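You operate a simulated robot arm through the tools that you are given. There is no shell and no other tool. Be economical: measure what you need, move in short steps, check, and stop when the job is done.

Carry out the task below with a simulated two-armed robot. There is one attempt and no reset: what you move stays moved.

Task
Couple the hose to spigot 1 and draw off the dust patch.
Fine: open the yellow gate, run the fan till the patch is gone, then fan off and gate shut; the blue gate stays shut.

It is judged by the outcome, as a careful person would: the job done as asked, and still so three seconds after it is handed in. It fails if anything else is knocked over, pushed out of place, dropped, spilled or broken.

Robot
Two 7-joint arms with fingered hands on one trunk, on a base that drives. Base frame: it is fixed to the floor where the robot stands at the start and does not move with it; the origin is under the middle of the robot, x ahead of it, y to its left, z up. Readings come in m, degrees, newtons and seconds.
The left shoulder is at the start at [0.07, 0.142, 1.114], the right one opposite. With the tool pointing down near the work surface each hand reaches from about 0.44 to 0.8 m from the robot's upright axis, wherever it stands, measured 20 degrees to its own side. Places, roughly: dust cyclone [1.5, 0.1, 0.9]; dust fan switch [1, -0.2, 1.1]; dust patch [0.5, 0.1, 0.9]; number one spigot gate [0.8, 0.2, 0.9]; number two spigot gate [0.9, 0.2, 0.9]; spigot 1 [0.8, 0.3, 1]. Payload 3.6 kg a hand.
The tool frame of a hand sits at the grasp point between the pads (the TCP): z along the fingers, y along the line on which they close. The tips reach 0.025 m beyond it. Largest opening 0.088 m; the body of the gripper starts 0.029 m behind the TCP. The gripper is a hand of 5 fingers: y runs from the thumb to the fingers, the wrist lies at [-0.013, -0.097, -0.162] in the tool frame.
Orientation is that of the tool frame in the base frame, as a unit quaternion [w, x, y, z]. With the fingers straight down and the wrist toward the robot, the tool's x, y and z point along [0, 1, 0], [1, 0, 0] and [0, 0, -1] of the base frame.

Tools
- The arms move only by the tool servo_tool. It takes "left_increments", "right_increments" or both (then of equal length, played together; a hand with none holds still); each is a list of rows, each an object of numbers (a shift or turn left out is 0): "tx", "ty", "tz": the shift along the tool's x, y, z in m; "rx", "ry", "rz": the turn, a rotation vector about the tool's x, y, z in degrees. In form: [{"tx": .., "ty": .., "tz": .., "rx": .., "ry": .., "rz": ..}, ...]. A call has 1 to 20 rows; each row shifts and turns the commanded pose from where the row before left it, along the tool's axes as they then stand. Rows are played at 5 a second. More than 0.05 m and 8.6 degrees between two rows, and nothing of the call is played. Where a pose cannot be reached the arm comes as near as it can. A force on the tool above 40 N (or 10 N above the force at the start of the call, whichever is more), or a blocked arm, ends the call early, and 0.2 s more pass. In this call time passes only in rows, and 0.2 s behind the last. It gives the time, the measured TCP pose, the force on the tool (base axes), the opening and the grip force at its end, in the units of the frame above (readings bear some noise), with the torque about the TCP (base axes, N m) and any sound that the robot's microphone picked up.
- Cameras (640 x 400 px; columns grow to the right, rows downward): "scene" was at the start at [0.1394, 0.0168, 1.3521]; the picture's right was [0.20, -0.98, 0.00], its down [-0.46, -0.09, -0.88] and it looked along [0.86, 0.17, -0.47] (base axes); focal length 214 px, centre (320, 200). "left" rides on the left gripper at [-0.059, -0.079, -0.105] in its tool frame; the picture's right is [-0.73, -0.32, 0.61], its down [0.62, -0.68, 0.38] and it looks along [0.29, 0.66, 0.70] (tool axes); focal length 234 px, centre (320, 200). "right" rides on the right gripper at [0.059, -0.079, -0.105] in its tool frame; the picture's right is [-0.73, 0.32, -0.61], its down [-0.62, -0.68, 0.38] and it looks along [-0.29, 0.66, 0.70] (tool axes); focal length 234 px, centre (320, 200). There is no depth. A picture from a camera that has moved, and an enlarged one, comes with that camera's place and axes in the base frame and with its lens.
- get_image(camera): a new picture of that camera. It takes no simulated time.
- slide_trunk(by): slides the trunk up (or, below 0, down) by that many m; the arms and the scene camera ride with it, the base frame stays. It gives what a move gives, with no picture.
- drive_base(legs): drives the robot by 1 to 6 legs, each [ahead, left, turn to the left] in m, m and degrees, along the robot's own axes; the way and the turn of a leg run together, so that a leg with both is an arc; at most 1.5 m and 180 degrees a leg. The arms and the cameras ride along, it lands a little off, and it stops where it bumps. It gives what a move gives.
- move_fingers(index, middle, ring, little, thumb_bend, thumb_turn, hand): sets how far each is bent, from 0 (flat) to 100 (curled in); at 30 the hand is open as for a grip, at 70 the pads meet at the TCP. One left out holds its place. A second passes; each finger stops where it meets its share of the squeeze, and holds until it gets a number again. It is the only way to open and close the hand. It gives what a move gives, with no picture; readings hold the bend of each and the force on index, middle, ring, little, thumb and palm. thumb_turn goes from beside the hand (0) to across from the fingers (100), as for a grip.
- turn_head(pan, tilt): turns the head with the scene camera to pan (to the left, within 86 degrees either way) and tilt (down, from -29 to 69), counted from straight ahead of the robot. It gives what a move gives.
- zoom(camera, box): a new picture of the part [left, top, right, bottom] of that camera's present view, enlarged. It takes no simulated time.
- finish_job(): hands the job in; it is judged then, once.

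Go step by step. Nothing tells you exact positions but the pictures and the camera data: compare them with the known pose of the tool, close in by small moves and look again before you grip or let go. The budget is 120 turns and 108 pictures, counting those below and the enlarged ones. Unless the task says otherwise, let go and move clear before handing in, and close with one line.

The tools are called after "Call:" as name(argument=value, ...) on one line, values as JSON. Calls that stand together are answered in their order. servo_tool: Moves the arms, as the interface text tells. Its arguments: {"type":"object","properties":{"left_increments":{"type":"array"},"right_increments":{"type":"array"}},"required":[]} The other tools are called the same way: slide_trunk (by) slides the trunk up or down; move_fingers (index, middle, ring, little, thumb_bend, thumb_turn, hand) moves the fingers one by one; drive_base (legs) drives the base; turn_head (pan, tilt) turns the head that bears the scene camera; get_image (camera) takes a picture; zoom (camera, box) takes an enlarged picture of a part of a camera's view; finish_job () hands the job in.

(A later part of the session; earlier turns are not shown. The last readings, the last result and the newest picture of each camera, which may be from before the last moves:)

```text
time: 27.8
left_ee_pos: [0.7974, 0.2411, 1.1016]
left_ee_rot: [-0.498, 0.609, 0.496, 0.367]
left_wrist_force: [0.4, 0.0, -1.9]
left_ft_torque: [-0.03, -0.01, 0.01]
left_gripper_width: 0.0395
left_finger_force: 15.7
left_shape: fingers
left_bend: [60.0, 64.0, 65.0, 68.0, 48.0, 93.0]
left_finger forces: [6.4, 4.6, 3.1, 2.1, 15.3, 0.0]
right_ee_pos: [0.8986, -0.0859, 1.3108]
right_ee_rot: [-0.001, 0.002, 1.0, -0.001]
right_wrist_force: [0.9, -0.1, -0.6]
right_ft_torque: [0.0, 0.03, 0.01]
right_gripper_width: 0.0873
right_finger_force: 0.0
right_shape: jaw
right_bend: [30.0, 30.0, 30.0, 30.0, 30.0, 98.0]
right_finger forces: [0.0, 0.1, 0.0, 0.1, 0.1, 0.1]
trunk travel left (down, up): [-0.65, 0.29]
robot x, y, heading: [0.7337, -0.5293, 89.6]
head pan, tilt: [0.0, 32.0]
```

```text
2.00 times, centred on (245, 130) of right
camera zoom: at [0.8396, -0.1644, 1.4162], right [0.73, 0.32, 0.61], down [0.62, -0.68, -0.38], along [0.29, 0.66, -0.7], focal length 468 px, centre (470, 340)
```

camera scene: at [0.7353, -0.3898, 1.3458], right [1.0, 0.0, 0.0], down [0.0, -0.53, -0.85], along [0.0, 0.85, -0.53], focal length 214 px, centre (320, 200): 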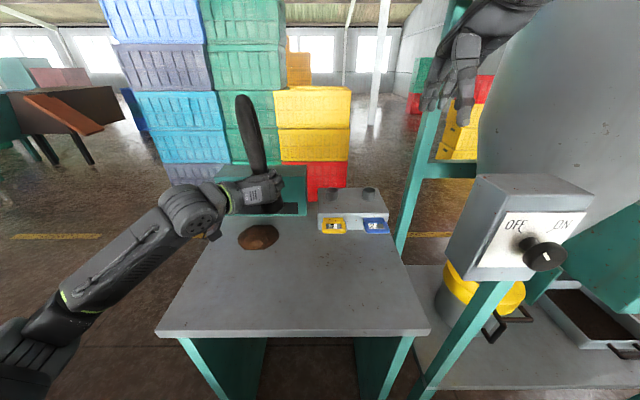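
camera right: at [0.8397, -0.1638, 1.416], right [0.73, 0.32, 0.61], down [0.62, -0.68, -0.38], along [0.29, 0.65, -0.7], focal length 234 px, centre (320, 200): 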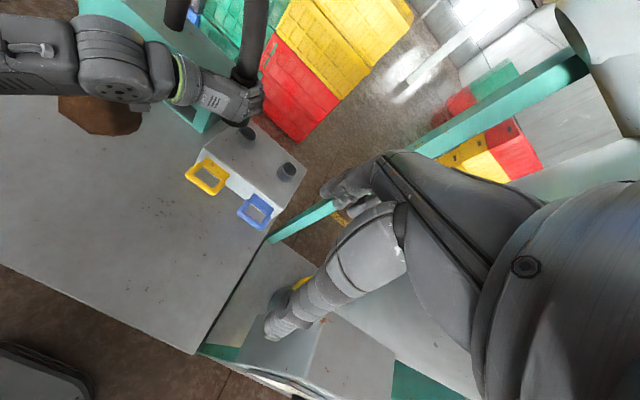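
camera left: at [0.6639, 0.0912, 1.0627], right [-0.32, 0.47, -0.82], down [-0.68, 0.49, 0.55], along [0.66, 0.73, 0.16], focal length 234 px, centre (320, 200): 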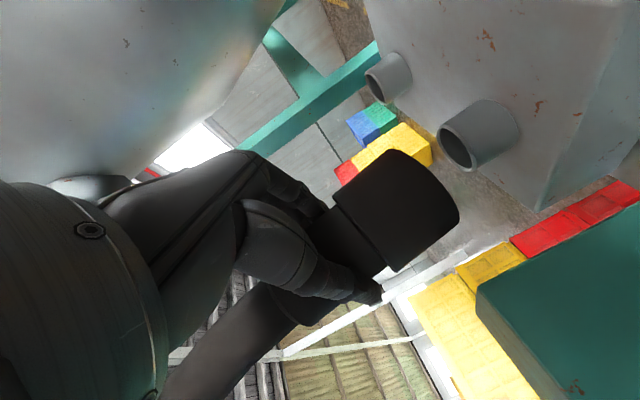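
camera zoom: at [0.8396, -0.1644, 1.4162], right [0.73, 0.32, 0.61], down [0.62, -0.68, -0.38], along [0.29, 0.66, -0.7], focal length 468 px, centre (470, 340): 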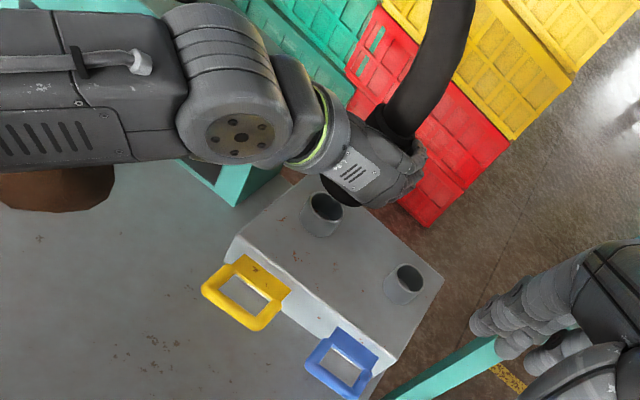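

The cuff bottom is now at (0.780, 0.254, 1.03), within a few mm of the spigot axis. I lower slowly until the cuff is about to engage.

Call:
servo_tool(left_increments=[{"tx": -0.0094, "ty": 0.0024, "tz": 0.0024}, {"tx": -0.0094, "ty": 0.0024, "tz": 0.0024}, {"tx": -0.0094, "ty": 0.0024, "tz": 0.0024}, {"tx": -0.0094, "ty": 0.0024, "tz": 0.0024}])

Call:
zoom(camera="scene", box=[280, 130, 380, 215])

Call:
zoom(camera="left", box=[290, 50, 530, 310])

```text
time: 28.8
left_ee_pos: [0.7955, 0.2405, 1.062]
left_ee_rot: [-0.497, 0.609, 0.497, 0.368]
left_wrist_force: [0.1, 0.3, -2.1]
left_ft_torque: [0.0, -0.01, -0.01]
left_gripper_width: 0.0396
left_finger_force: 15.4
left_shape: fingers
left_bend: [60.0, 64.0, 65.0, 68.0, 48.0, 93.0]
left_finger forces: [6.5, 4.5, 3.2, 2.1, 15.3, 0.0]
right_ee_pos: [0.8973, -0.0871, 1.3121]
right_ee_rot: [-0.001, 0.002, 1.0, 0.0]
right_wrist_force: [0.1, -0.2, 1.0]
right_ft_torque: [0.0, 0.01, 0.04]
right_gripper_width: 0.0878
right_finger_force: 0.0
right_shape: jaw
right_bend: [30.0, 30.0, 30.0, 30.0, 30.0, 98.0]
right_finger forces: [0.0, 0.0, 0.0, 0.1, 0.1, 0.0]
trunk travel left (down, up): [-0.65, 0.29]
robot x, y, heading: [0.732, -0.5324, 89.6]
head pan, tilt: [0.0, 32.0]
```

```text
4.71 times, centred on (330, 172) of scene
camera zoom: at [0.7343, -0.3904, 1.3459], right [1.0, 0.0, 0.0], down [0.0, -0.53, -0.85], along [0.0, 0.85, -0.53], focal length 1009 px, centre (273, 329)
```

zoom: 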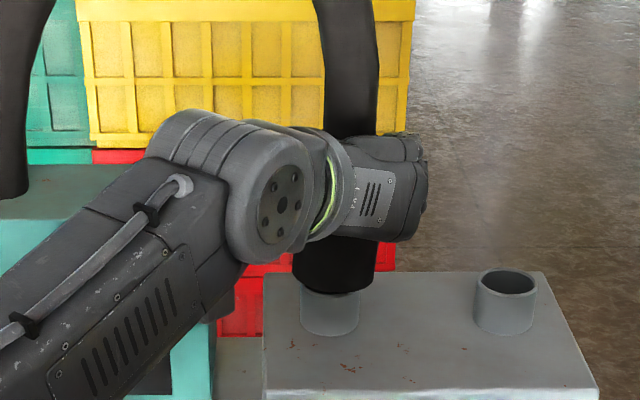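

```text
1.54 times, centred on (410, 180) of left
camera zoom: at [0.7105, 0.1275, 1.0505], right [-0.51, 0.42, -0.75], down [-0.53, 0.53, 0.66], along [0.67, 0.74, -0.05], focal length 360 px, centre (182, 231)
```

zoom: 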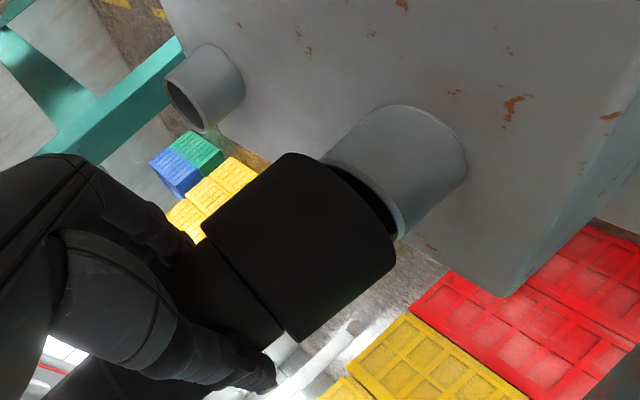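

Nearly touching, with an offset of only ~3 mm and a ~4° over-rotation. I trim both and then lower onto the spigot in small steps.

Call:
servo_tool(left_increments=[{"tx": -0.0012, "ty": -0.0045, "rx": -0.7, "rz": -2.9}, {"tx": -0.0066, "ty": 0.0017, "tz": 0.0017}, {"tx": -0.0066, "ty": 0.0017, "tz": 0.0017}, {"tx": -0.0066, "ty": 0.0017, "tz": 0.0017}])

Call:
zoom(camera="scene", box=[280, 130, 380, 215])

Call:
zoom(camera="left", box=[290, 50, 530, 310])

```text
time: 29.8
left_ee_pos: [0.7924, 0.2419, 1.0396]
left_ee_rot: [-0.484, 0.599, 0.51, 0.383]
left_wrist_force: [-0.3, -0.6, -1.1]
left_ft_torque: [0.03, 0.01, 0.02]
left_gripper_width: 0.0396
left_finger_force: 16.3
left_shape: fingers
left_bend: [60.0, 64.0, 65.0, 68.0, 48.0, 93.0]
left_finger forces: [6.4, 4.5, 3.4, 2.3, 16.1, 0.0]
right_ee_pos: [0.8979, -0.0862, 1.3121]
right_ee_rot: [0.0, 0.002, 1.0, -0.001]
right_wrist_force: [-0.2, 0.2, 0.4]
right_ft_torque: [0.03, -0.02, 0.0]
right_gripper_width: 0.0877
right_finger_force: 0.0
right_shape: jaw
right_bend: [30.0, 30.0, 30.0, 30.0, 30.0, 98.0]
right_finger forces: [0.0, 0.1, 0.0, 0.0, 0.0, 0.1]
trunk travel left (down, up): [-0.65, 0.29]
robot x, y, heading: [0.7351, -0.5312, 89.7]
head pan, tilt: [0.0, 32.0]
```

```text
4.71 times, centred on (330, 172) of scene
camera zoom: at [0.7341, -0.3901, 1.3458], right [1.0, 0.0, 0.0], down [0.0, -0.53, -0.85], along [0.0, 0.85, -0.53], focal length 1009 px, centre (273, 329)
```

zoom: 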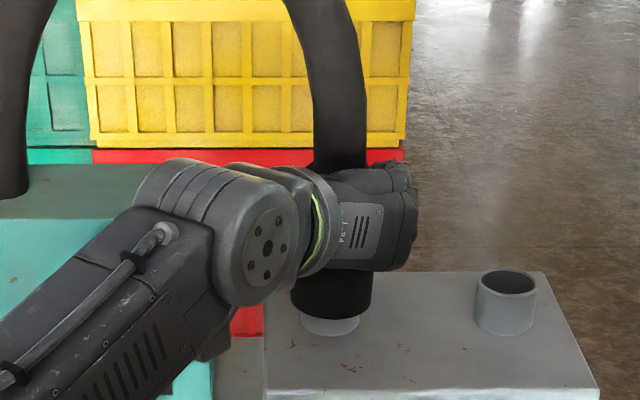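

```text
1.54 times, centred on (410, 180) of left
camera zoom: at [0.7072, 0.1274, 1.0245], right [-0.47, 0.42, -0.78], down [-0.57, 0.53, 0.63], along [0.68, 0.74, -0.01], focal length 360 px, centre (182, 231)
```

zoom: 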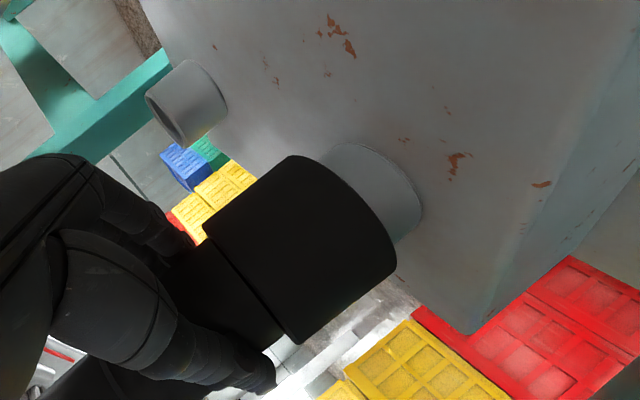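

The cuff is sliding over the spigot with no side force. I press on down until it seats.

Call:
servo_tool(left_increments=[{"tx": -0.0057, "ty": 0.0011, "tz": 0.0014}, {"tx": -0.0057, "ty": 0.0011, "tz": 0.0014}, {"tx": -0.0057, "ty": 0.0011, "tz": 0.0014}, {"tx": -0.0057, "ty": 0.0011, "tz": 0.0014}, {"tx": -0.0057, "ty": 0.0011, "tz": 0.0014}])

Call:
zoom(camera="left", box=[290, 50, 530, 310])

Call:
zoom(camera="scene", box=[280, 130, 380, 215])

```text
time: 31.0
left_ee_pos: [0.7915, 0.2397, 1.0147]
left_ee_rot: [-0.486, 0.597, 0.509, 0.385]
left_wrist_force: [-2.8, 5.5, 18.8]
left_ft_torque: [0.4, -0.03, -0.02]
left_gripper_width: 0.0401
left_finger_force: 16.5
left_shape: fingers
left_bend: [60.0, 65.0, 66.0, 68.0, 47.0, 95.0]
left_finger forces: [7.6, 4.6, 2.9, 1.4, 17.6, 0.0]
right_ee_pos: [0.896, -0.0892, 1.313]
right_ee_rot: [0.0, 0.001, 1.0, 0.001]
right_wrist_force: [-0.8, 0.7, 0.0]
right_ft_torque: [0.0, 0.0, -0.02]
right_gripper_width: 0.0878
right_finger_force: 0.1
right_shape: jaw
right_bend: [30.0, 30.0, 30.0, 30.0, 30.0, 98.0]
right_finger forces: [0.0, 0.0, 0.1, 0.0, 0.0, 0.0]
trunk travel left (down, up): [-0.65, 0.29]
robot x, y, heading: [0.7325, -0.5319, 90.0]
head pan, tilt: [0.0, 32.0]
```

```text
1.54 times, centred on (410, 180) of left
camera zoom: at [0.7069, 0.1258, 0.9983], right [-0.47, 0.43, -0.77], down [-0.57, 0.53, 0.64], along [0.68, 0.74, -0.01], focal length 360 px, centre (182, 231)
```

zoom: 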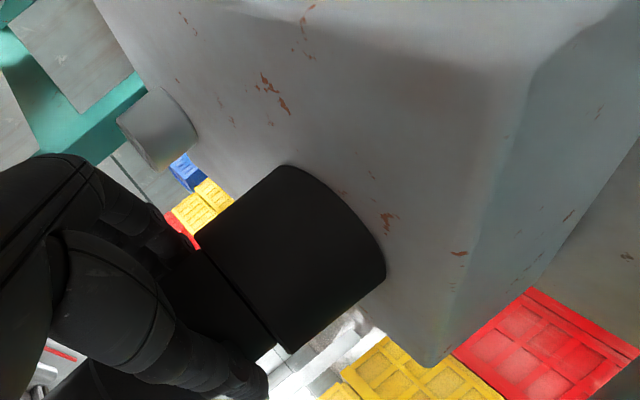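

```text
4.71 times, centred on (330, 172) of scene
camera zoom: at [0.7333, -0.3939, 1.3466], right [1.0, 0.0, 0.0], down [0.0, -0.53, -0.85], along [0.0, 0.85, -0.53], focal length 1009 px, centre (273, 329)
```

zoom: 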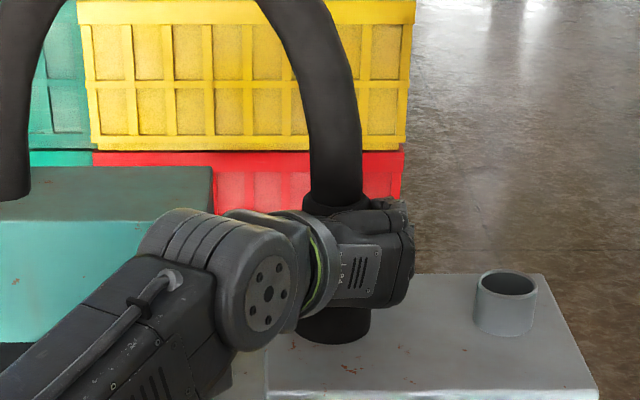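

The cuff sits fully down on the block (19 N reaction). I open the hand and check it stays.

Call:
move_fingers(hand="left", index=28, middle=28, ring=28, little=28, thumb_bend=28)

Call:
zoom(camera="left", box=[290, 50, 530, 310])

Call:
zoom(camera="scene", box=[220, 80, 420, 240])

```text
time: 32.0
left_ee_pos: [0.7934, 0.2416, 1.01]
left_ee_rot: [-0.484, 0.599, 0.51, 0.383]
left_wrist_force: [0.6, -0.1, -0.5]
left_ft_torque: [0.01, 0.02, 0.0]
left_gripper_width: 0.0884
left_finger_force: 0.0
left_shape: fingers
left_bend: [28.0, 28.0, 28.0, 28.0, 28.0, 98.0]
left_finger forces: [0.0, 0.0, 0.1, 0.0, 0.0, 0.0]
right_ee_pos: [0.8982, -0.0862, 1.3114]
right_ee_rot: [-0.001, 0.002, 1.0, -0.001]
right_wrist_force: [-0.3, -1.2, 0.2]
right_ft_torque: [0.02, 0.01, -0.03]
right_gripper_width: 0.0878
right_finger_force: 0.1
right_shape: jaw
right_bend: [30.0, 30.0, 30.0, 30.0, 30.0, 98.0]
right_finger forces: [0.1, 0.0, 0.1, 0.0, 0.0, 0.1]
trunk travel left (down, up): [-0.65, 0.29]
robot x, y, heading: [0.734, -0.5259, 89.6]
head pan, tilt: [0.0, 32.0]
```

```text
1.54 times, centred on (410, 180) of left
camera zoom: at [0.7076, 0.1274, 0.9945], right [-0.47, 0.42, -0.77], down [-0.56, 0.53, 0.63], along [0.68, 0.74, -0.01], focal length 360 px, centre (182, 231)
```

zoom: 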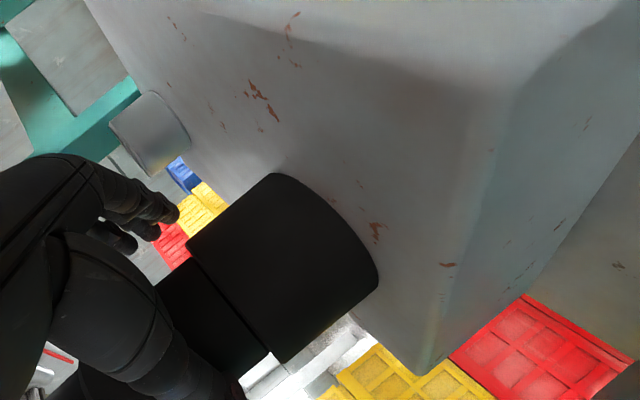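

```text
2.50 times, centred on (320, 160) of scene
camera zoom: at [0.7344, -0.3909, 1.3459], right [1.0, 0.0, 0.0], down [0.0, -0.53, -0.85], along [0.0, 0.85, -0.53], focal length 536 px, centre (320, 300)
```

zoom: 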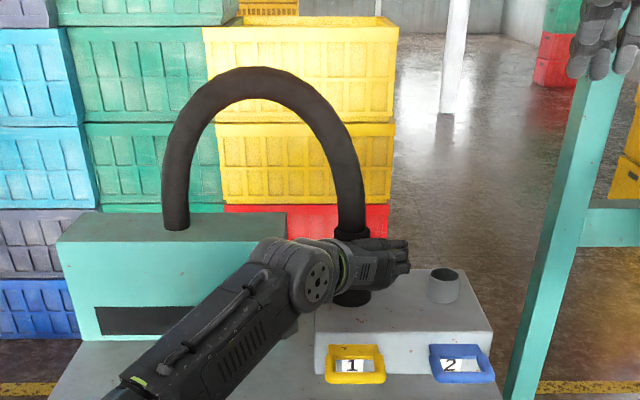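

The hose stays coupled. I withdraw the left hand straight back along its fingers.

Call:
servo_tool(left_increments=[{"tz": -0.02}, {"tz": -0.03}, {"tz": -0.03}, {"tz": -0.03}, {"tz": -0.03}])

Call:
zoom(camera="scene", box=[220, 80, 420, 240])

Call:
get_image(camera="left")

```text
time: 33.2
left_ee_pos: [0.7961, 0.1039, 1.0434]
left_ee_rot: [-0.485, 0.599, 0.509, 0.383]
left_wrist_force: [0.5, -0.1, -0.3]
left_ft_torque: [0.04, -0.02, -0.01]
left_gripper_width: 0.0886
left_finger_force: 0.1
left_shape: fingers
left_bend: [28.0, 28.0, 28.0, 28.0, 28.0, 98.0]
left_finger forces: [0.1, 0.0, 0.1, 0.1, 0.0, 0.1]
right_ee_pos: [0.8985, -0.0879, 1.3118]
right_ee_rot: [0.0, 0.002, 1.0, 0.0]
right_wrist_force: [0.4, 0.2, 2.0]
right_ft_torque: [0.02, 0.02, 0.0]
right_gripper_width: 0.0876
right_finger_force: 0.1
right_shape: jaw
right_bend: [30.0, 30.0, 30.0, 30.0, 30.0, 98.0]
right_finger forces: [0.1, 0.1, 0.1, 0.0, 0.0, 0.0]
trunk travel left (down, up): [-0.65, 0.29]
robot x, y, heading: [0.7309, -0.5285, 89.7]
head pan, tilt: [0.0, 32.0]
```

```text
2.50 times, centred on (320, 160) of scene
camera zoom: at [0.734, -0.3917, 1.346], right [1.0, 0.0, 0.0], down [0.0, -0.53, -0.85], along [0.0, 0.85, -0.53], focal length 536 px, centre (320, 300)
```

zoom: 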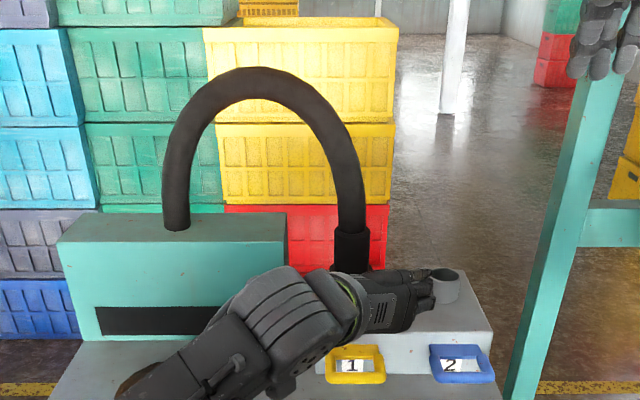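

```text
61 pictures are left
camera left: at [0.7104, -0.0096, 1.0271], right [-0.47, 0.42, -0.77], down [-0.57, 0.53, 0.63], along [0.68, 0.74, -0.01], focal length 234 px, centre (320, 200)
```

left: 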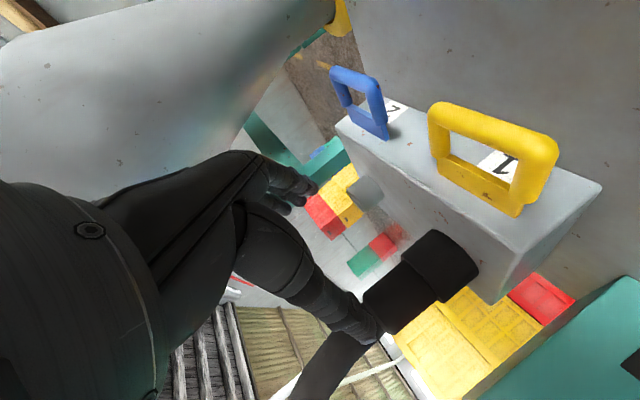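

The coupling holds on its own. Now I park the left hand to the left. On the right hand I'll leave only the index finger out, so it can hook into the yellow loop.

Call:
servo_tool(left_increments=[{"tx": 0.0009, "ty": -0.0342, "tz": -0.0109}, {"tx": 0.0009, "ty": -0.0342, "tz": -0.0109}, {"tx": 0.0009, "ty": -0.0342, "tz": -0.0109}, {"tx": 0.0009, "ty": -0.0342, "tz": -0.0109}, {"tx": 0.0009, "ty": -0.0342, "tz": -0.0109}, {"tx": 0.0009, "ty": -0.0342, "tz": -0.0109}, {"tx": 0.0009, "ty": -0.0342, "tz": -0.0109}, {"tx": 0.0009, "ty": -0.0342, "tz": -0.0109}, {"tx": 0.0009, "ty": -0.0342, "tz": -0.0109}, {"tx": 0.0009, "ty": -0.0342, "tz": -0.0109}])

Call:
move_fingers(hand="right", index=30, middle=100, ring=100, little=100, thumb_bend=15)

Call:
get_image(camera="scene")

Call:
get_image(camera="right")

```text
time: 35.4
left_ee_pos: [0.4647, 0.0058, 1.1448]
left_ee_rot: [-0.485, 0.599, 0.509, 0.384]
left_wrist_force: [0.5, 0.2, -0.1]
left_ft_torque: [0.02, 0.0, -0.03]
left_gripper_width: 0.0883
left_finger_force: 0.1
left_shape: fingers
left_bend: [28.0, 28.0, 28.0, 28.0, 28.0, 98.0]
left_finger forces: [0.0, 0.1, 0.1, 0.0, 0.1, 0.0]
right_ee_pos: [0.8973, -0.0885, 1.3106]
right_ee_rot: [0.0, 0.002, 1.0, 0.0]
right_wrist_force: [-1.2, -0.5, -0.1]
right_ft_torque: [0.0, -0.02, -0.01]
right_gripper_width: 0.0876
right_finger_force: 0.0
right_shape: jaw
right_bend: [30.0, 30.0, 30.0, 30.0, 30.0, 98.0]
right_finger forces: [0.1, 0.0, 0.0, 0.0, 0.1, 0.1]
trunk travel left (down, up): [-0.65, 0.29]
robot x, y, heading: [0.733, -0.531, 89.7]
head pan, tilt: [0.0, 32.0]
```

```text
time: 36.4
left_ee_pos: [0.4676, 0.0057, 1.1421]
left_ee_rot: [-0.484, 0.6, 0.509, 0.383]
left_wrist_force: [0.8, -0.4, -0.4]
left_ft_torque: [-0.04, 0.01, 0.06]
left_gripper_width: 0.0883
left_finger_force: 0.0
left_shape: fingers
left_bend: [28.0, 28.0, 28.0, 28.0, 28.0, 98.0]
left_finger forces: [0.0, 0.0, 0.1, 0.0, 0.1, 0.0]
right_ee_pos: [0.8981, -0.087, 1.3106]
right_ee_rot: [0.0, 0.002, 1.0, -0.001]
right_wrist_force: [-0.7, -0.2, -0.1]
right_ft_torque: [-0.01, 0.0, 0.04]
right_gripper_width: 0.0949
right_finger_force: 0.1
right_shape: fingers
right_bend: [30.0, 100.0, 100.0, 100.0, 15.0, 98.0]
right_finger forces: [0.1, 0.0, 0.0, 0.0, 0.0, 0.0]
trunk travel left (down, up): [-0.65, 0.29]
robot x, y, heading: [0.7344, -0.5289, 89.8]
head pan, tilt: [0.0, 32.0]
```

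```text
60 pictures are left
camera scene: at [0.734, -0.3912, 1.346], right [1.0, 0.0, 0.0], down [0.0, -0.53, -0.85], along [0.0, 0.85, -0.53], focal length 214 px, centre (320, 200)
```

scene: 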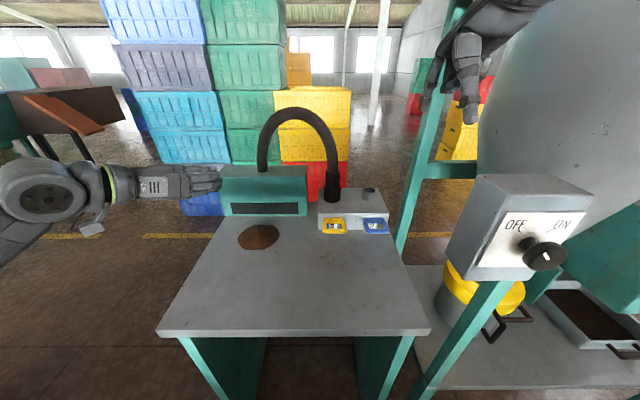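

```text
59 pictures are left
camera right: at [0.8381, -0.165, 1.4165], right [0.73, 0.32, 0.61], down [0.62, -0.68, -0.38], along [0.29, 0.66, -0.7], focal length 234 px, centre (320, 200)
```

right: 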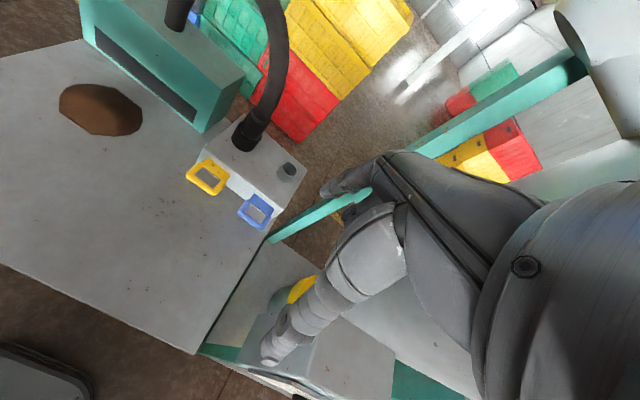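

Call:
zoom(camera="scene", box=[410, 0, 530, 140])

Call:
zoom(camera="right", box=[230, 120, 430, 380])

```text
2.86 times, centred on (470, 70) of scene
camera zoom: at [0.734, -0.3912, 1.346], right [1.0, 0.0, 0.0], down [0.0, -0.53, -0.85], along [0.0, 0.85, -0.53], focal length 613 px, centre (-109, 571)
```

zoom: 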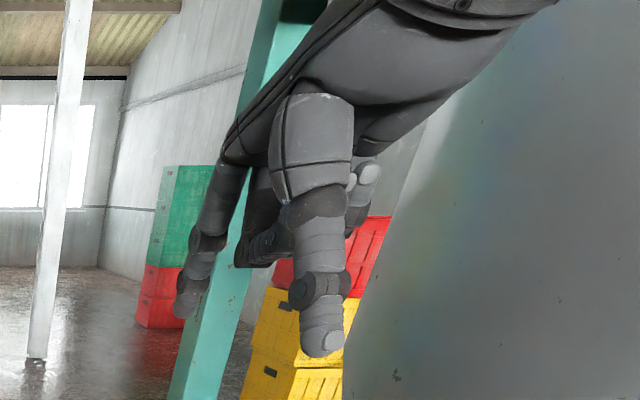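

```text
1.54 times, centred on (330, 250) of right
camera zoom: at [0.8381, -0.165, 1.4165], right [0.73, 0.32, 0.61], down [0.62, -0.68, -0.38], along [0.29, 0.66, -0.7], focal length 360 px, centre (305, 123)
```

zoom: 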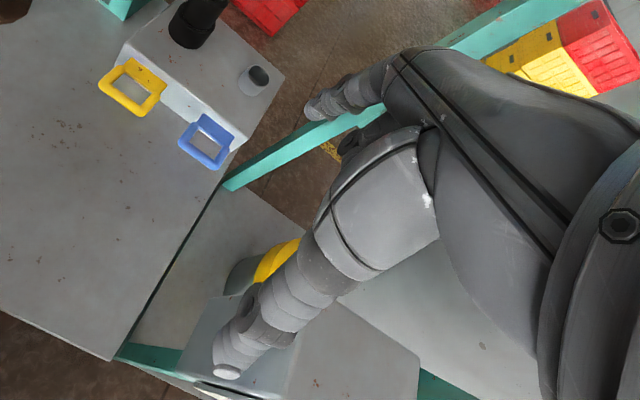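

I'll use the left hand for the gate and the right for the knob, both from one spot slightly further back and right. I drive there, then reorient the left hand to fingers-down with a backward hook tilt.

Call:
drive_base(legs=[[-0.09, -0.06, 0]])

Call:
servo_tool(left_increments=[{"rx": 4.565, "ry": -5.668, "rz": -4.113}, {"rx": 4.565, "ry": -5.668, "rz": -4.113}, {"rx": 4.565, "ry": -5.668, "rz": -4.113}, {"rx": 4.565, "ry": -5.668, "rz": -4.113}, {"rx": 4.565, "ry": -5.668, "rz": -4.113}, {"rx": 4.565, "ry": -5.668, "rz": -4.113}, {"rx": 4.565, "ry": -5.668, "rz": -4.113}, {"rx": 4.565, "ry": -5.668, "rz": -4.113}, {"rx": 4.565, "ry": -5.668, "rz": -4.113}, {"rx": 4.565, "ry": -5.668, "rz": -4.113}, {"rx": 4.565, "ry": -5.668, "rz": -4.113}, {"rx": 4.565, "ry": -5.668, "rz": -4.113}, {"rx": 4.565, "ry": -5.668, "rz": -4.113}, {"rx": 4.565, "ry": -5.668, "rz": -4.113}, {"rx": 4.565, "ry": -5.668, "rz": -4.113}, {"rx": 4.565, "ry": -5.668, "rz": -4.113}])

Call:
move_fingers(hand="left", index=30, middle=100, ring=100, little=100, thumb_bend=15)

Call:
get_image(camera="scene")

```text
time: 37.6
left_ee_pos: [0.524, -0.0846, 1.1423]
left_ee_rot: [-0.484, 0.598, 0.511, 0.383]
left_wrist_force: [0.3, -0.6, 0.5]
left_ft_torque: [0.0, 0.0, -0.01]
left_gripper_width: 0.0884
left_finger_force: 0.0
left_shape: fingers
left_bend: [28.0, 28.0, 28.0, 28.0, 28.0, 98.0]
left_finger forces: [0.0, 0.1, 0.0, 0.0, 0.0, 0.1]
right_ee_pos: [0.9559, -0.1758, 1.3113]
right_ee_rot: [0.001, 0.0, 1.0, -0.001]
right_wrist_force: [0.0, -0.8, -0.8]
right_ft_torque: [-0.03, -0.02, -0.02]
right_gripper_width: 0.0949
right_finger_force: 0.0
right_shape: fingers
right_bend: [30.0, 100.0, 100.0, 100.0, 15.0, 98.0]
right_finger forces: [0.0, 0.0, 0.1, 0.0, 0.0, 0.0]
trunk travel left (down, up): [-0.65, 0.29]
robot x, y, heading: [0.7932, -0.6207, 89.7]
head pan, tilt: [0.0, 32.0]
```

```text
time: 41.0
left_ee_pos: [0.5248, -0.0841, 1.1422]
left_ee_rot: [0.001, -0.001, 0.966, -0.258]
left_wrist_force: [0.2, -0.1, 0.0]
left_ft_torque: [-0.03, -0.04, 0.02]
left_gripper_width: 0.0885
left_finger_force: 0.0
left_shape: fingers
left_bend: [28.0, 28.0, 28.0, 28.0, 28.0, 98.0]
left_finger forces: [0.0, 0.1, 0.0, 0.0, 0.0, 0.0]
right_ee_pos: [0.9569, -0.1762, 1.3107]
right_ee_rot: [0.0, 0.0, 1.0, -0.001]
right_wrist_force: [-0.2, -0.3, -1.6]
right_ft_torque: [-0.05, 0.04, -0.03]
right_gripper_width: 0.0946
right_finger_force: 0.0
right_shape: fingers
right_bend: [30.0, 100.0, 100.0, 100.0, 15.0, 98.0]
right_finger forces: [0.0, 0.1, 0.0, 0.1, 0.1, 0.0]
trunk travel left (down, up): [-0.65, 0.29]
robot x, y, heading: [0.7946, -0.6217, 89.8]
head pan, tilt: [0.0, 32.0]
```

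```text
time: 42.0
left_ee_pos: [0.5267, -0.0843, 1.1435]
left_ee_rot: [0.0, -0.001, 0.966, -0.258]
left_wrist_force: [-0.2, 0.1, -0.1]
left_ft_torque: [0.02, -0.01, 0.03]
left_gripper_width: 0.0948
left_finger_force: 0.1
left_shape: fingers
left_bend: [30.0, 100.0, 100.0, 100.0, 15.0, 98.0]
left_finger forces: [0.1, 0.1, 0.0, 0.1, 0.1, 0.0]
right_ee_pos: [0.9561, -0.1757, 1.3124]
right_ee_rot: [0.0, 0.0, 1.0, -0.001]
right_wrist_force: [0.2, 0.2, -0.5]
right_ft_torque: [0.0, -0.02, -0.04]
right_gripper_width: 0.0948
right_finger_force: 0.0
right_shape: fingers
right_bend: [30.0, 100.0, 100.0, 100.0, 15.0, 98.0]
right_finger forces: [0.0, 0.1, 0.0, 0.0, 0.1, 0.1]
trunk travel left (down, up): [-0.65, 0.29]
robot x, y, heading: [0.7915, -0.622, 89.9]
head pan, tilt: [0.0, 32.0]
```

```text
56 pictures are left
camera scene: at [0.7937, -0.4809, 1.3459], right [1.0, 0.0, 0.0], down [0.0, -0.53, -0.85], along [0.0, 0.85, -0.53], focal length 214 px, centre (320, 200)
```

scene: 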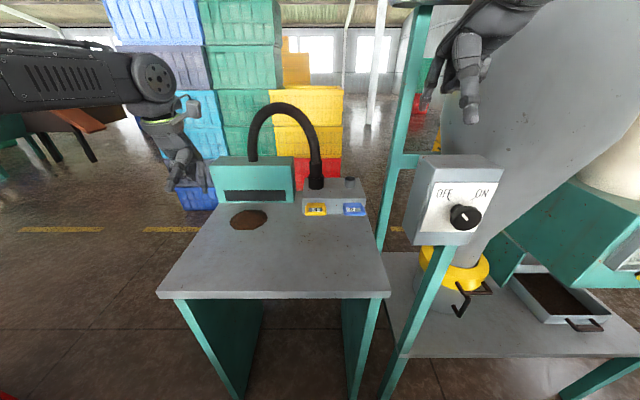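

The left hand is now in hook posture. I bring it above the yellow handle.

Call:
servo_tool(left_increments=[{"tx": -0.0301, "ty": 0.027, "tz": 0.0018}, {"tx": -0.0301, "ty": 0.027, "tz": 0.0018}, {"tx": -0.0301, "ty": 0.027, "tz": 0.0018}, {"tx": -0.0301, "ty": 0.027, "tz": 0.0018}, {"tx": -0.0301, "ty": 0.027, "tz": 0.0018}, {"tx": -0.0301, "ty": 0.027, "tz": 0.0018}, {"tx": -0.0301, "ty": 0.027, "tz": 0.0018}])

Call:
zoom(camera="scene", box=[250, 110, 390, 230])

Call:
get_image(camera="left")

```text
time: 43.6
left_ee_pos: [0.7099, 0.025, 1.0374]
left_ee_rot: [0.0, 0.0, 0.966, -0.26]
left_wrist_force: [-1.0, 0.6, -0.5]
left_ft_torque: [0.01, -0.02, 0.0]
left_gripper_width: 0.0949
left_finger_force: 0.1
left_shape: fingers
left_bend: [30.0, 100.0, 100.0, 100.0, 15.0, 98.0]
left_finger forces: [0.0, 0.0, 0.0, 0.0, 0.0, 0.1]
left hand out of reach, approached as far as the arm can: row 5, 6, 7
right_ee_pos: [0.9575, -0.1761, 1.3109]
right_ee_rot: [-0.001, 0.0, 1.0, -0.001]
right_wrist_force: [0.3, -0.4, -0.2]
right_ft_torque: [0.01, 0.04, -0.01]
right_gripper_width: 0.0948
right_finger_force: 0.0
right_shape: fingers
right_bend: [30.0, 100.0, 100.0, 100.0, 15.0, 98.0]
right_finger forces: [0.0, 0.0, 0.0, 0.0, 0.1, 0.0]
trunk travel left (down, up): [-0.65, 0.29]
robot x, y, heading: [0.7929, -0.6184, 89.8]
head pan, tilt: [0.0, 32.0]
```

```text
3.33 times, centred on (320, 170) of scene
camera zoom: at [0.7955, -0.4796, 1.3458], right [1.0, 0.0, 0.0], down [0.0, -0.53, -0.85], along [0.0, 0.85, -0.53], focal length 715 px, centre (320, 300)
```

zoom: 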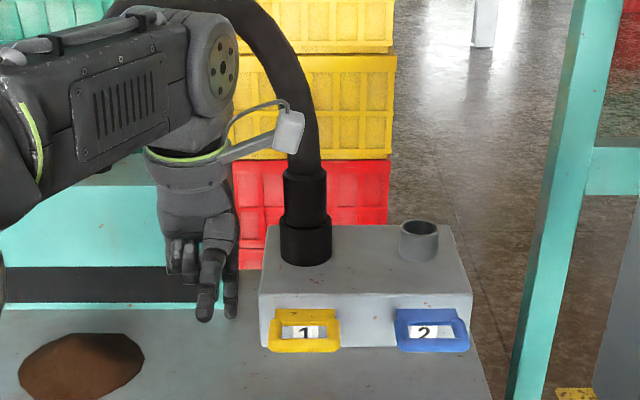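

```text
54 pictures are left
camera left: at [0.7688, 0.0108, 1.1678], right [0.73, -0.58, -0.36], down [-0.62, -0.78, 0.01], along [-0.29, 0.22, -0.93], focal length 234 px, centre (320, 200)
```

left: 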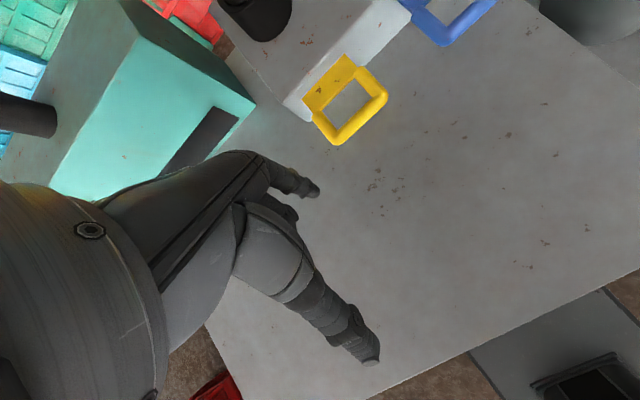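

That is out of reach from here, so I drive 9 cm forward for the gate and continue.

Call:
drive_base(legs=[[0.09, 0, 0]])

Call:
get_image(camera="left")

Call:
zoom(camera="scene", box=[220, 120, 380, 240])

```text
time: 44.7
left_ee_pos: [0.7095, 0.1122, 1.0379]
left_ee_rot: [0.0, -0.001, 0.966, -0.259]
left_wrist_force: [-0.2, 1.4, -0.3]
left_ft_torque: [0.0, -0.01, 0.0]
left_gripper_width: 0.0948
left_finger_force: 0.1
left_shape: fingers
left_bend: [30.0, 100.0, 100.0, 100.0, 15.0, 98.0]
left_finger forces: [0.1, 0.0, 0.0, 0.0, 0.0, 0.0]
right_ee_pos: [0.9554, -0.0886, 1.3112]
right_ee_rot: [-0.001, -0.001, 1.0, 0.0]
right_wrist_force: [-0.5, -0.5, 0.3]
right_ft_torque: [-0.02, -0.03, -0.04]
right_gripper_width: 0.0947
right_finger_force: 0.0
right_shape: fingers
right_bend: [30.0, 100.0, 100.0, 100.0, 15.0, 98.0]
right_finger forces: [0.1, 0.1, 0.0, 0.1, 0.0, 0.0]
trunk travel left (down, up): [-0.65, 0.29]
robot x, y, heading: [0.7939, -0.5285, 89.8]
head pan, tilt: [0.0, 32.0]
```

```text
53 pictures are left
camera left: at [0.7677, 0.0971, 1.1689], right [0.73, -0.58, -0.36], down [-0.62, -0.78, 0.01], along [-0.29, 0.22, -0.93], focal length 234 px, centre (320, 200)
```

left: 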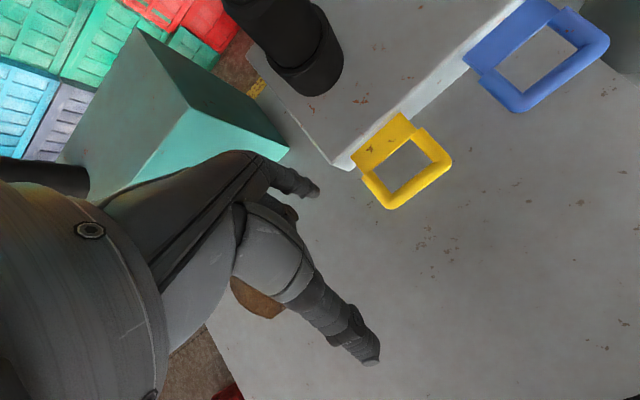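

```text
3.33 times, centred on (300, 180) of scene
camera zoom: at [0.7941, -0.3936, 1.346], right [1.0, 0.0, 0.0], down [0.0, -0.53, -0.85], along [0.0, 0.85, -0.53], focal length 715 px, centre (387, 267)
```

zoom: 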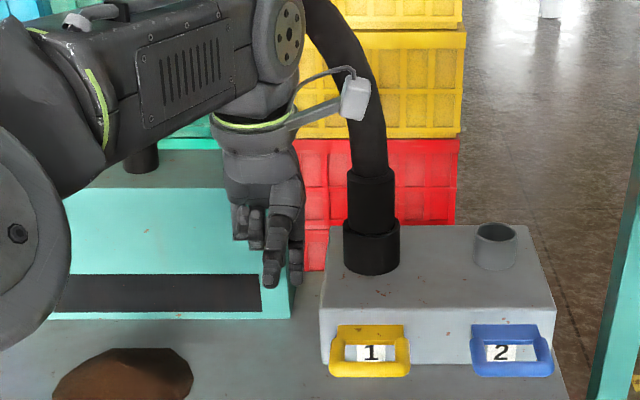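

The hole's centre is about (0.781, 0.123, 0.927) and the index tip about (0.714, 0.147, 0.993). I shift over the hole and go halfway down.

Call:
servo_tool(left_increments=[{"tx": -0.034, "ty": -0.0113, "tz": 0.0065}, {"tx": -0.034, "ty": -0.0113, "tz": 0.0065}, {"ty": 0.01, "tz": 0.0173}, {"ty": 0.01, "tz": 0.0173}])

Call:
zoom(camera="left", box=[220, 100, 420, 260])

Call:
zoom(camera="scene", box=[260, 140, 360, 220])

```text
time: 45.7
left_ee_pos: [0.7772, 0.0879, 0.9981]
left_ee_rot: [0.0, -0.001, 0.966, -0.259]
left_wrist_force: [-0.1, 0.6, 0.4]
left_ft_torque: [0.0, 0.02, -0.02]
left_gripper_width: 0.0952
left_finger_force: 0.0
left_shape: fingers
left_bend: [30.0, 100.0, 100.0, 100.0, 15.0, 98.0]
left_finger forces: [0.1, 0.0, 0.1, 0.0, 0.0, 0.1]
right_ee_pos: [0.9564, -0.0883, 1.3126]
right_ee_rot: [0.0, 0.0, 1.0, -0.001]
right_wrist_force: [1.1, 0.2, -1.2]
right_ft_torque: [0.02, -0.04, -0.01]
right_gripper_width: 0.0947
right_finger_force: 0.1
right_shape: fingers
right_bend: [30.0, 100.0, 100.0, 100.0, 15.0, 98.0]
right_finger forces: [0.0, 0.1, 0.1, 0.0, 0.1, 0.1]
trunk travel left (down, up): [-0.65, 0.29]
robot x, y, heading: [0.7945, -0.5284, 89.9]
head pan, tilt: [0.0, 32.0]
```

```text
2.50 times, centred on (320, 180) of left
camera zoom: at [0.8361, 0.0732, 1.1288], right [0.73, -0.58, -0.36], down [-0.62, -0.78, 0.01], along [-0.29, 0.22, -0.93], focal length 585 px, centre (320, 250)
```

zoom: 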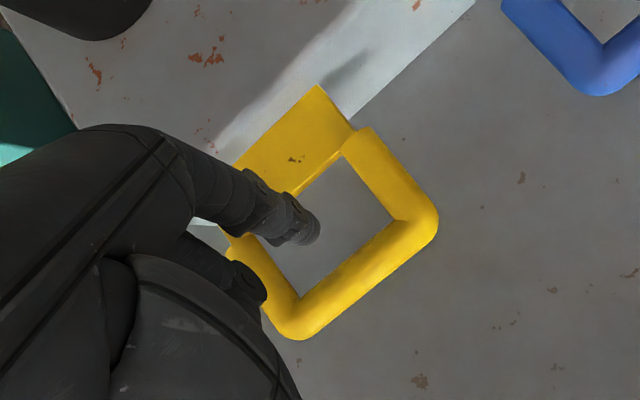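

```text
5.00 times, centred on (310, 180) of scene
camera zoom: at [0.7938, -0.3932, 1.346], right [1.0, 0.0, 0.0], down [0.0, -0.53, -0.85], along [0.0, 0.85, -0.53], focal length 1072 px, centre (370, 300)
```

zoom: 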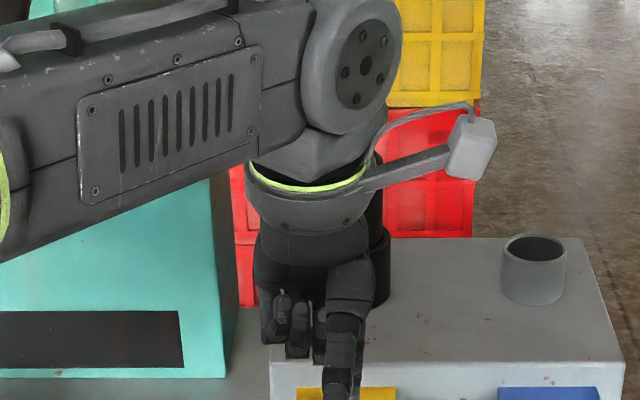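

The index tip sits right over the hole. I lower it in, watching force.

Call:
servo_tool(left_increments=[{"ty": 0.005, "tz": 0.0087}, {"ty": 0.005, "tz": 0.0087}, {"ty": 0.005, "tz": 0.0087}, {"ty": 0.005, "tz": 0.0087}])

Call:
zoom(camera="left", box=[220, 100, 420, 260])

```text
time: 46.7
left_ee_pos: [0.7751, 0.0857, 0.9579]
left_ee_rot: [-0.001, 0.0, 0.966, -0.259]
left_wrist_force: [0.2, -0.2, -0.2]
left_ft_torque: [0.02, -0.03, 0.03]
left_gripper_width: 0.0951
left_finger_force: 0.0
left_shape: fingers
left_bend: [30.0, 100.0, 100.0, 100.0, 15.0, 98.0]
left_finger forces: [0.0, 0.1, 0.2, 0.1, 0.0, 0.0]
right_ee_pos: [0.9564, -0.0878, 1.3109]
right_ee_rot: [0.0, 0.0, 1.0, 0.0]
right_wrist_force: [0.0, -0.2, 0.6]
right_ft_torque: [-0.03, 0.01, 0.0]
right_gripper_width: 0.095
right_finger_force: 0.0
right_shape: fingers
right_bend: [30.0, 100.0, 100.0, 100.0, 15.0, 98.0]
right_finger forces: [0.0, 0.1, 0.0, 0.0, 0.0, 0.0]
trunk travel left (down, up): [-0.65, 0.29]
robot x, y, heading: [0.7913, -0.5323, 89.8]
head pan, tilt: [0.0, 32.0]
```

```text
2.50 times, centred on (320, 180) of left
camera zoom: at [0.8349, 0.0713, 1.0887], right [0.73, -0.58, -0.36], down [-0.62, -0.78, 0.01], along [-0.29, 0.22, -0.93], focal length 585 px, centre (320, 250)
```

zoom: 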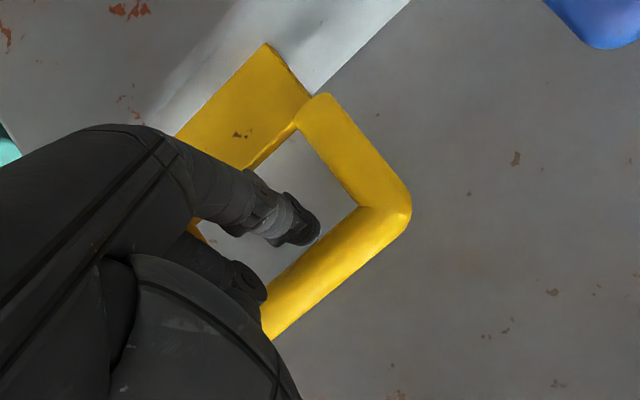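

The tip is inside the loop. A touch lower, then I pull the gate toward me.

Call:
servo_tool(left_increments=[{"ty": 0.004, "tz": 0.0069}, {"ty": -0.0087, "tz": 0.005}, {"ty": -0.0087, "tz": 0.005}, {"ty": -0.0087, "tz": 0.005}, {"ty": -0.0087, "tz": 0.005}, {"ty": -0.0087, "tz": 0.005}])

Call:
zoom(camera="left", box=[220, 70, 460, 260])

```text
time: 48.1
left_ee_pos: [0.7766, 0.0368, 0.9501]
left_ee_rot: [0.001, -0.001, 0.966, -0.26]
left_wrist_force: [0.7, 2.0, -0.7]
left_ft_torque: [-0.03, 0.0, 0.0]
left_gripper_width: 0.0967
left_finger_force: 0.9
left_shape: fingers
left_bend: [29.0, 100.0, 100.0, 100.0, 15.0, 98.0]
left_finger forces: [1.9, 0.0, 0.1, 0.0, 0.1, 0.1]
right_ee_pos: [0.9566, -0.0873, 1.3111]
right_ee_rot: [0.0, 0.0, 1.0, 0.0]
right_wrist_force: [0.7, 0.4, -0.6]
right_ft_torque: [-0.01, 0.02, -0.01]
right_gripper_width: 0.0951
right_finger_force: 0.1
right_shape: fingers
right_bend: [30.0, 100.0, 100.0, 100.0, 15.0, 98.0]
right_finger forces: [0.1, 0.0, 0.1, 0.0, 0.0, 0.0]
trunk travel left (down, up): [-0.65, 0.29]
robot x, y, heading: [0.795, -0.5335, 90.0]
head pan, tilt: [0.0, 32.0]
```

```text
2.11 times, centred on (340, 165) of left
camera zoom: at [0.8354, 0.0216, 1.0803], right [0.73, -0.58, -0.36], down [-0.62, -0.78, 0.01], along [-0.29, 0.22, -0.93], focal length 493 px, centre (278, 274)
```

zoom: 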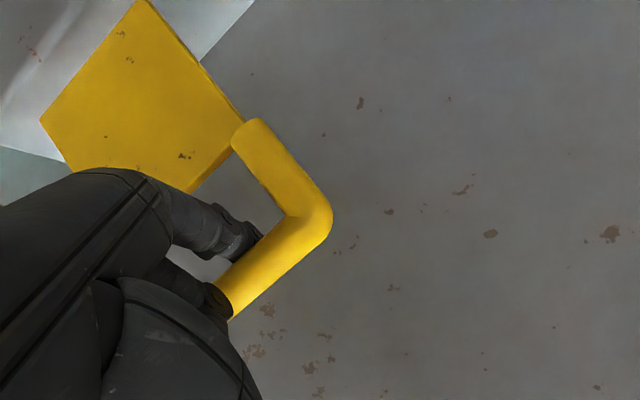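

The gate slides easily (2 N). I continue pulling until its stop.

Call:
servo_tool(left_increments=[{"ty": -0.0069, "tz": 0.004}, {"ty": -0.0069, "tz": 0.004}, {"ty": -0.0043, "tz": 0.0025}])

Call:
zoom(camera="scene", box=[260, 140, 380, 240])

```text
time: 48.9
left_ee_pos: [0.7758, 0.0186, 0.9491]
left_ee_rot: [0.001, 0.0, 0.966, -0.259]
left_wrist_force: [0.6, 16.5, 3.9]
left_ft_torque: [0.51, -0.08, 0.08]
left_gripper_width: 0.107
left_finger_force: 8.0
left_shape: fingers
left_bend: [21.0, 100.0, 100.0, 100.0, 15.0, 98.0]
left_finger forces: [16.2, 0.0, 0.1, 0.0, 0.0, 0.1]
right_ee_pos: [0.9565, -0.0853, 1.3105]
right_ee_rot: [0.001, 0.001, 1.0, -0.002]
right_wrist_force: [0.0, -0.3, 0.3]
right_ft_torque: [-0.01, 0.0, -0.01]
right_gripper_width: 0.095
right_finger_force: 0.1
right_shape: fingers
right_bend: [30.0, 100.0, 100.0, 100.0, 15.0, 98.0]
right_finger forces: [0.1, 0.0, 0.0, 0.0, 0.0, 0.0]
trunk travel left (down, up): [-0.65, 0.29]
robot x, y, heading: [0.7926, -0.5295, 89.6]
head pan, tilt: [0.0, 32.0]
```

```text
4.00 times, centred on (320, 190) of scene
camera zoom: at [0.794, -0.3898, 1.3457], right [1.0, 0.0, 0.0], down [0.0, -0.53, -0.85], along [0.0, 0.85, -0.53], focal length 858 px, centre (320, 240)
```

zoom: 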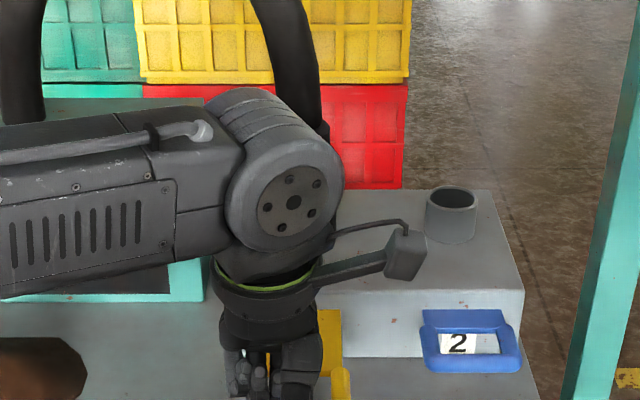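

The gate hit its stop (16 N), so it is fully open. I unhook, lift, and then back the base away to work the knob.

Call:
servo_tool(left_increments=[{"ty": 0.0052, "tz": -0.003}, {"ty": 0.0052, "tz": -0.003}, {"ty": -0.01, "tz": -0.0173}, {"ty": -0.01, "tz": -0.0173}, {"ty": -0.01, "tz": -0.0173}, {"ty": -0.01, "tz": -0.0173}, {"ty": -0.01, "tz": -0.0173}])

Call:
drive_base(legs=[[-0.16, 0, 0]])

Call:
get_image(camera="scene")

```text
time: 50.5
left_ee_pos: [0.7762, 0.027, 1.0492]
left_ee_rot: [0.0, -0.001, 0.966, -0.259]
left_wrist_force: [0.3, 0.4, 0.6]
left_ft_torque: [-0.01, 0.0, -0.04]
left_gripper_width: 0.0951
left_finger_force: 0.0
left_shape: fingers
left_bend: [30.0, 100.0, 100.0, 100.0, 15.0, 98.0]
left_finger forces: [0.0, 0.1, 0.0, 0.0, 0.0, 0.0]
right_ee_pos: [0.9562, -0.0898, 1.3109]
right_ee_rot: [-0.001, 0.0, 1.0, 0.0]
right_wrist_force: [-0.3, 0.1, 0.0]
right_ft_torque: [0.0, 0.05, 0.03]
right_gripper_width: 0.0948
right_finger_force: 0.0
right_shape: fingers
right_bend: [30.0, 100.0, 100.0, 100.0, 15.0, 98.0]
right_finger forces: [0.1, 0.1, 0.0, 0.0, 0.0, 0.1]
trunk travel left (down, up): [-0.65, 0.29]
robot x, y, heading: [0.7939, -0.5337, 89.9]
head pan, tilt: [0.0, 32.0]
```

```text
time: 51.9
left_ee_pos: [0.7771, -0.1316, 1.0486]
left_ee_rot: [0.0, 0.001, 0.966, -0.26]
left_wrist_force: [0.1, 0.6, -0.2]
left_ft_torque: [0.01, 0.01, 0.01]
left_gripper_width: 0.0951
left_finger_force: 0.0
left_shape: fingers
left_bend: [30.0, 100.0, 100.0, 100.0, 15.0, 98.0]
left_finger forces: [0.1, 0.0, 0.0, 0.0, 0.0, 0.0]
right_ee_pos: [0.9561, -0.2471, 1.3097]
right_ee_rot: [0.0, 0.001, 1.0, -0.001]
right_wrist_force: [0.4, 0.8, 0.2]
right_ft_torque: [0.0, 0.02, -0.03]
right_gripper_width: 0.0949
right_finger_force: 0.1
right_shape: fingers
right_bend: [30.0, 100.0, 100.0, 100.0, 15.0, 98.0]
right_finger forces: [0.0, 0.0, 0.1, 0.0, 0.0, 0.1]
trunk travel left (down, up): [-0.65, 0.29]
robot x, y, heading: [0.7945, -0.691, 89.9]
head pan, tilt: [0.0, 32.0]
```

```text
46 pictures are left
camera scene: at [0.7936, -0.5518, 1.3457], right [1.0, 0.0, 0.0], down [0.0, -0.53, -0.85], along [0.0, 0.85, -0.53], focal length 214 px, centre (320, 200)
```

scene: 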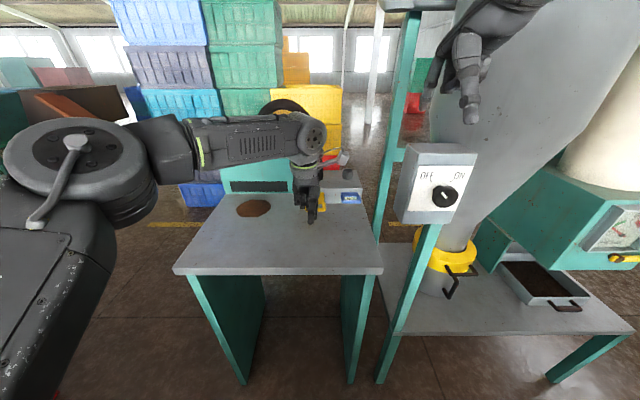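

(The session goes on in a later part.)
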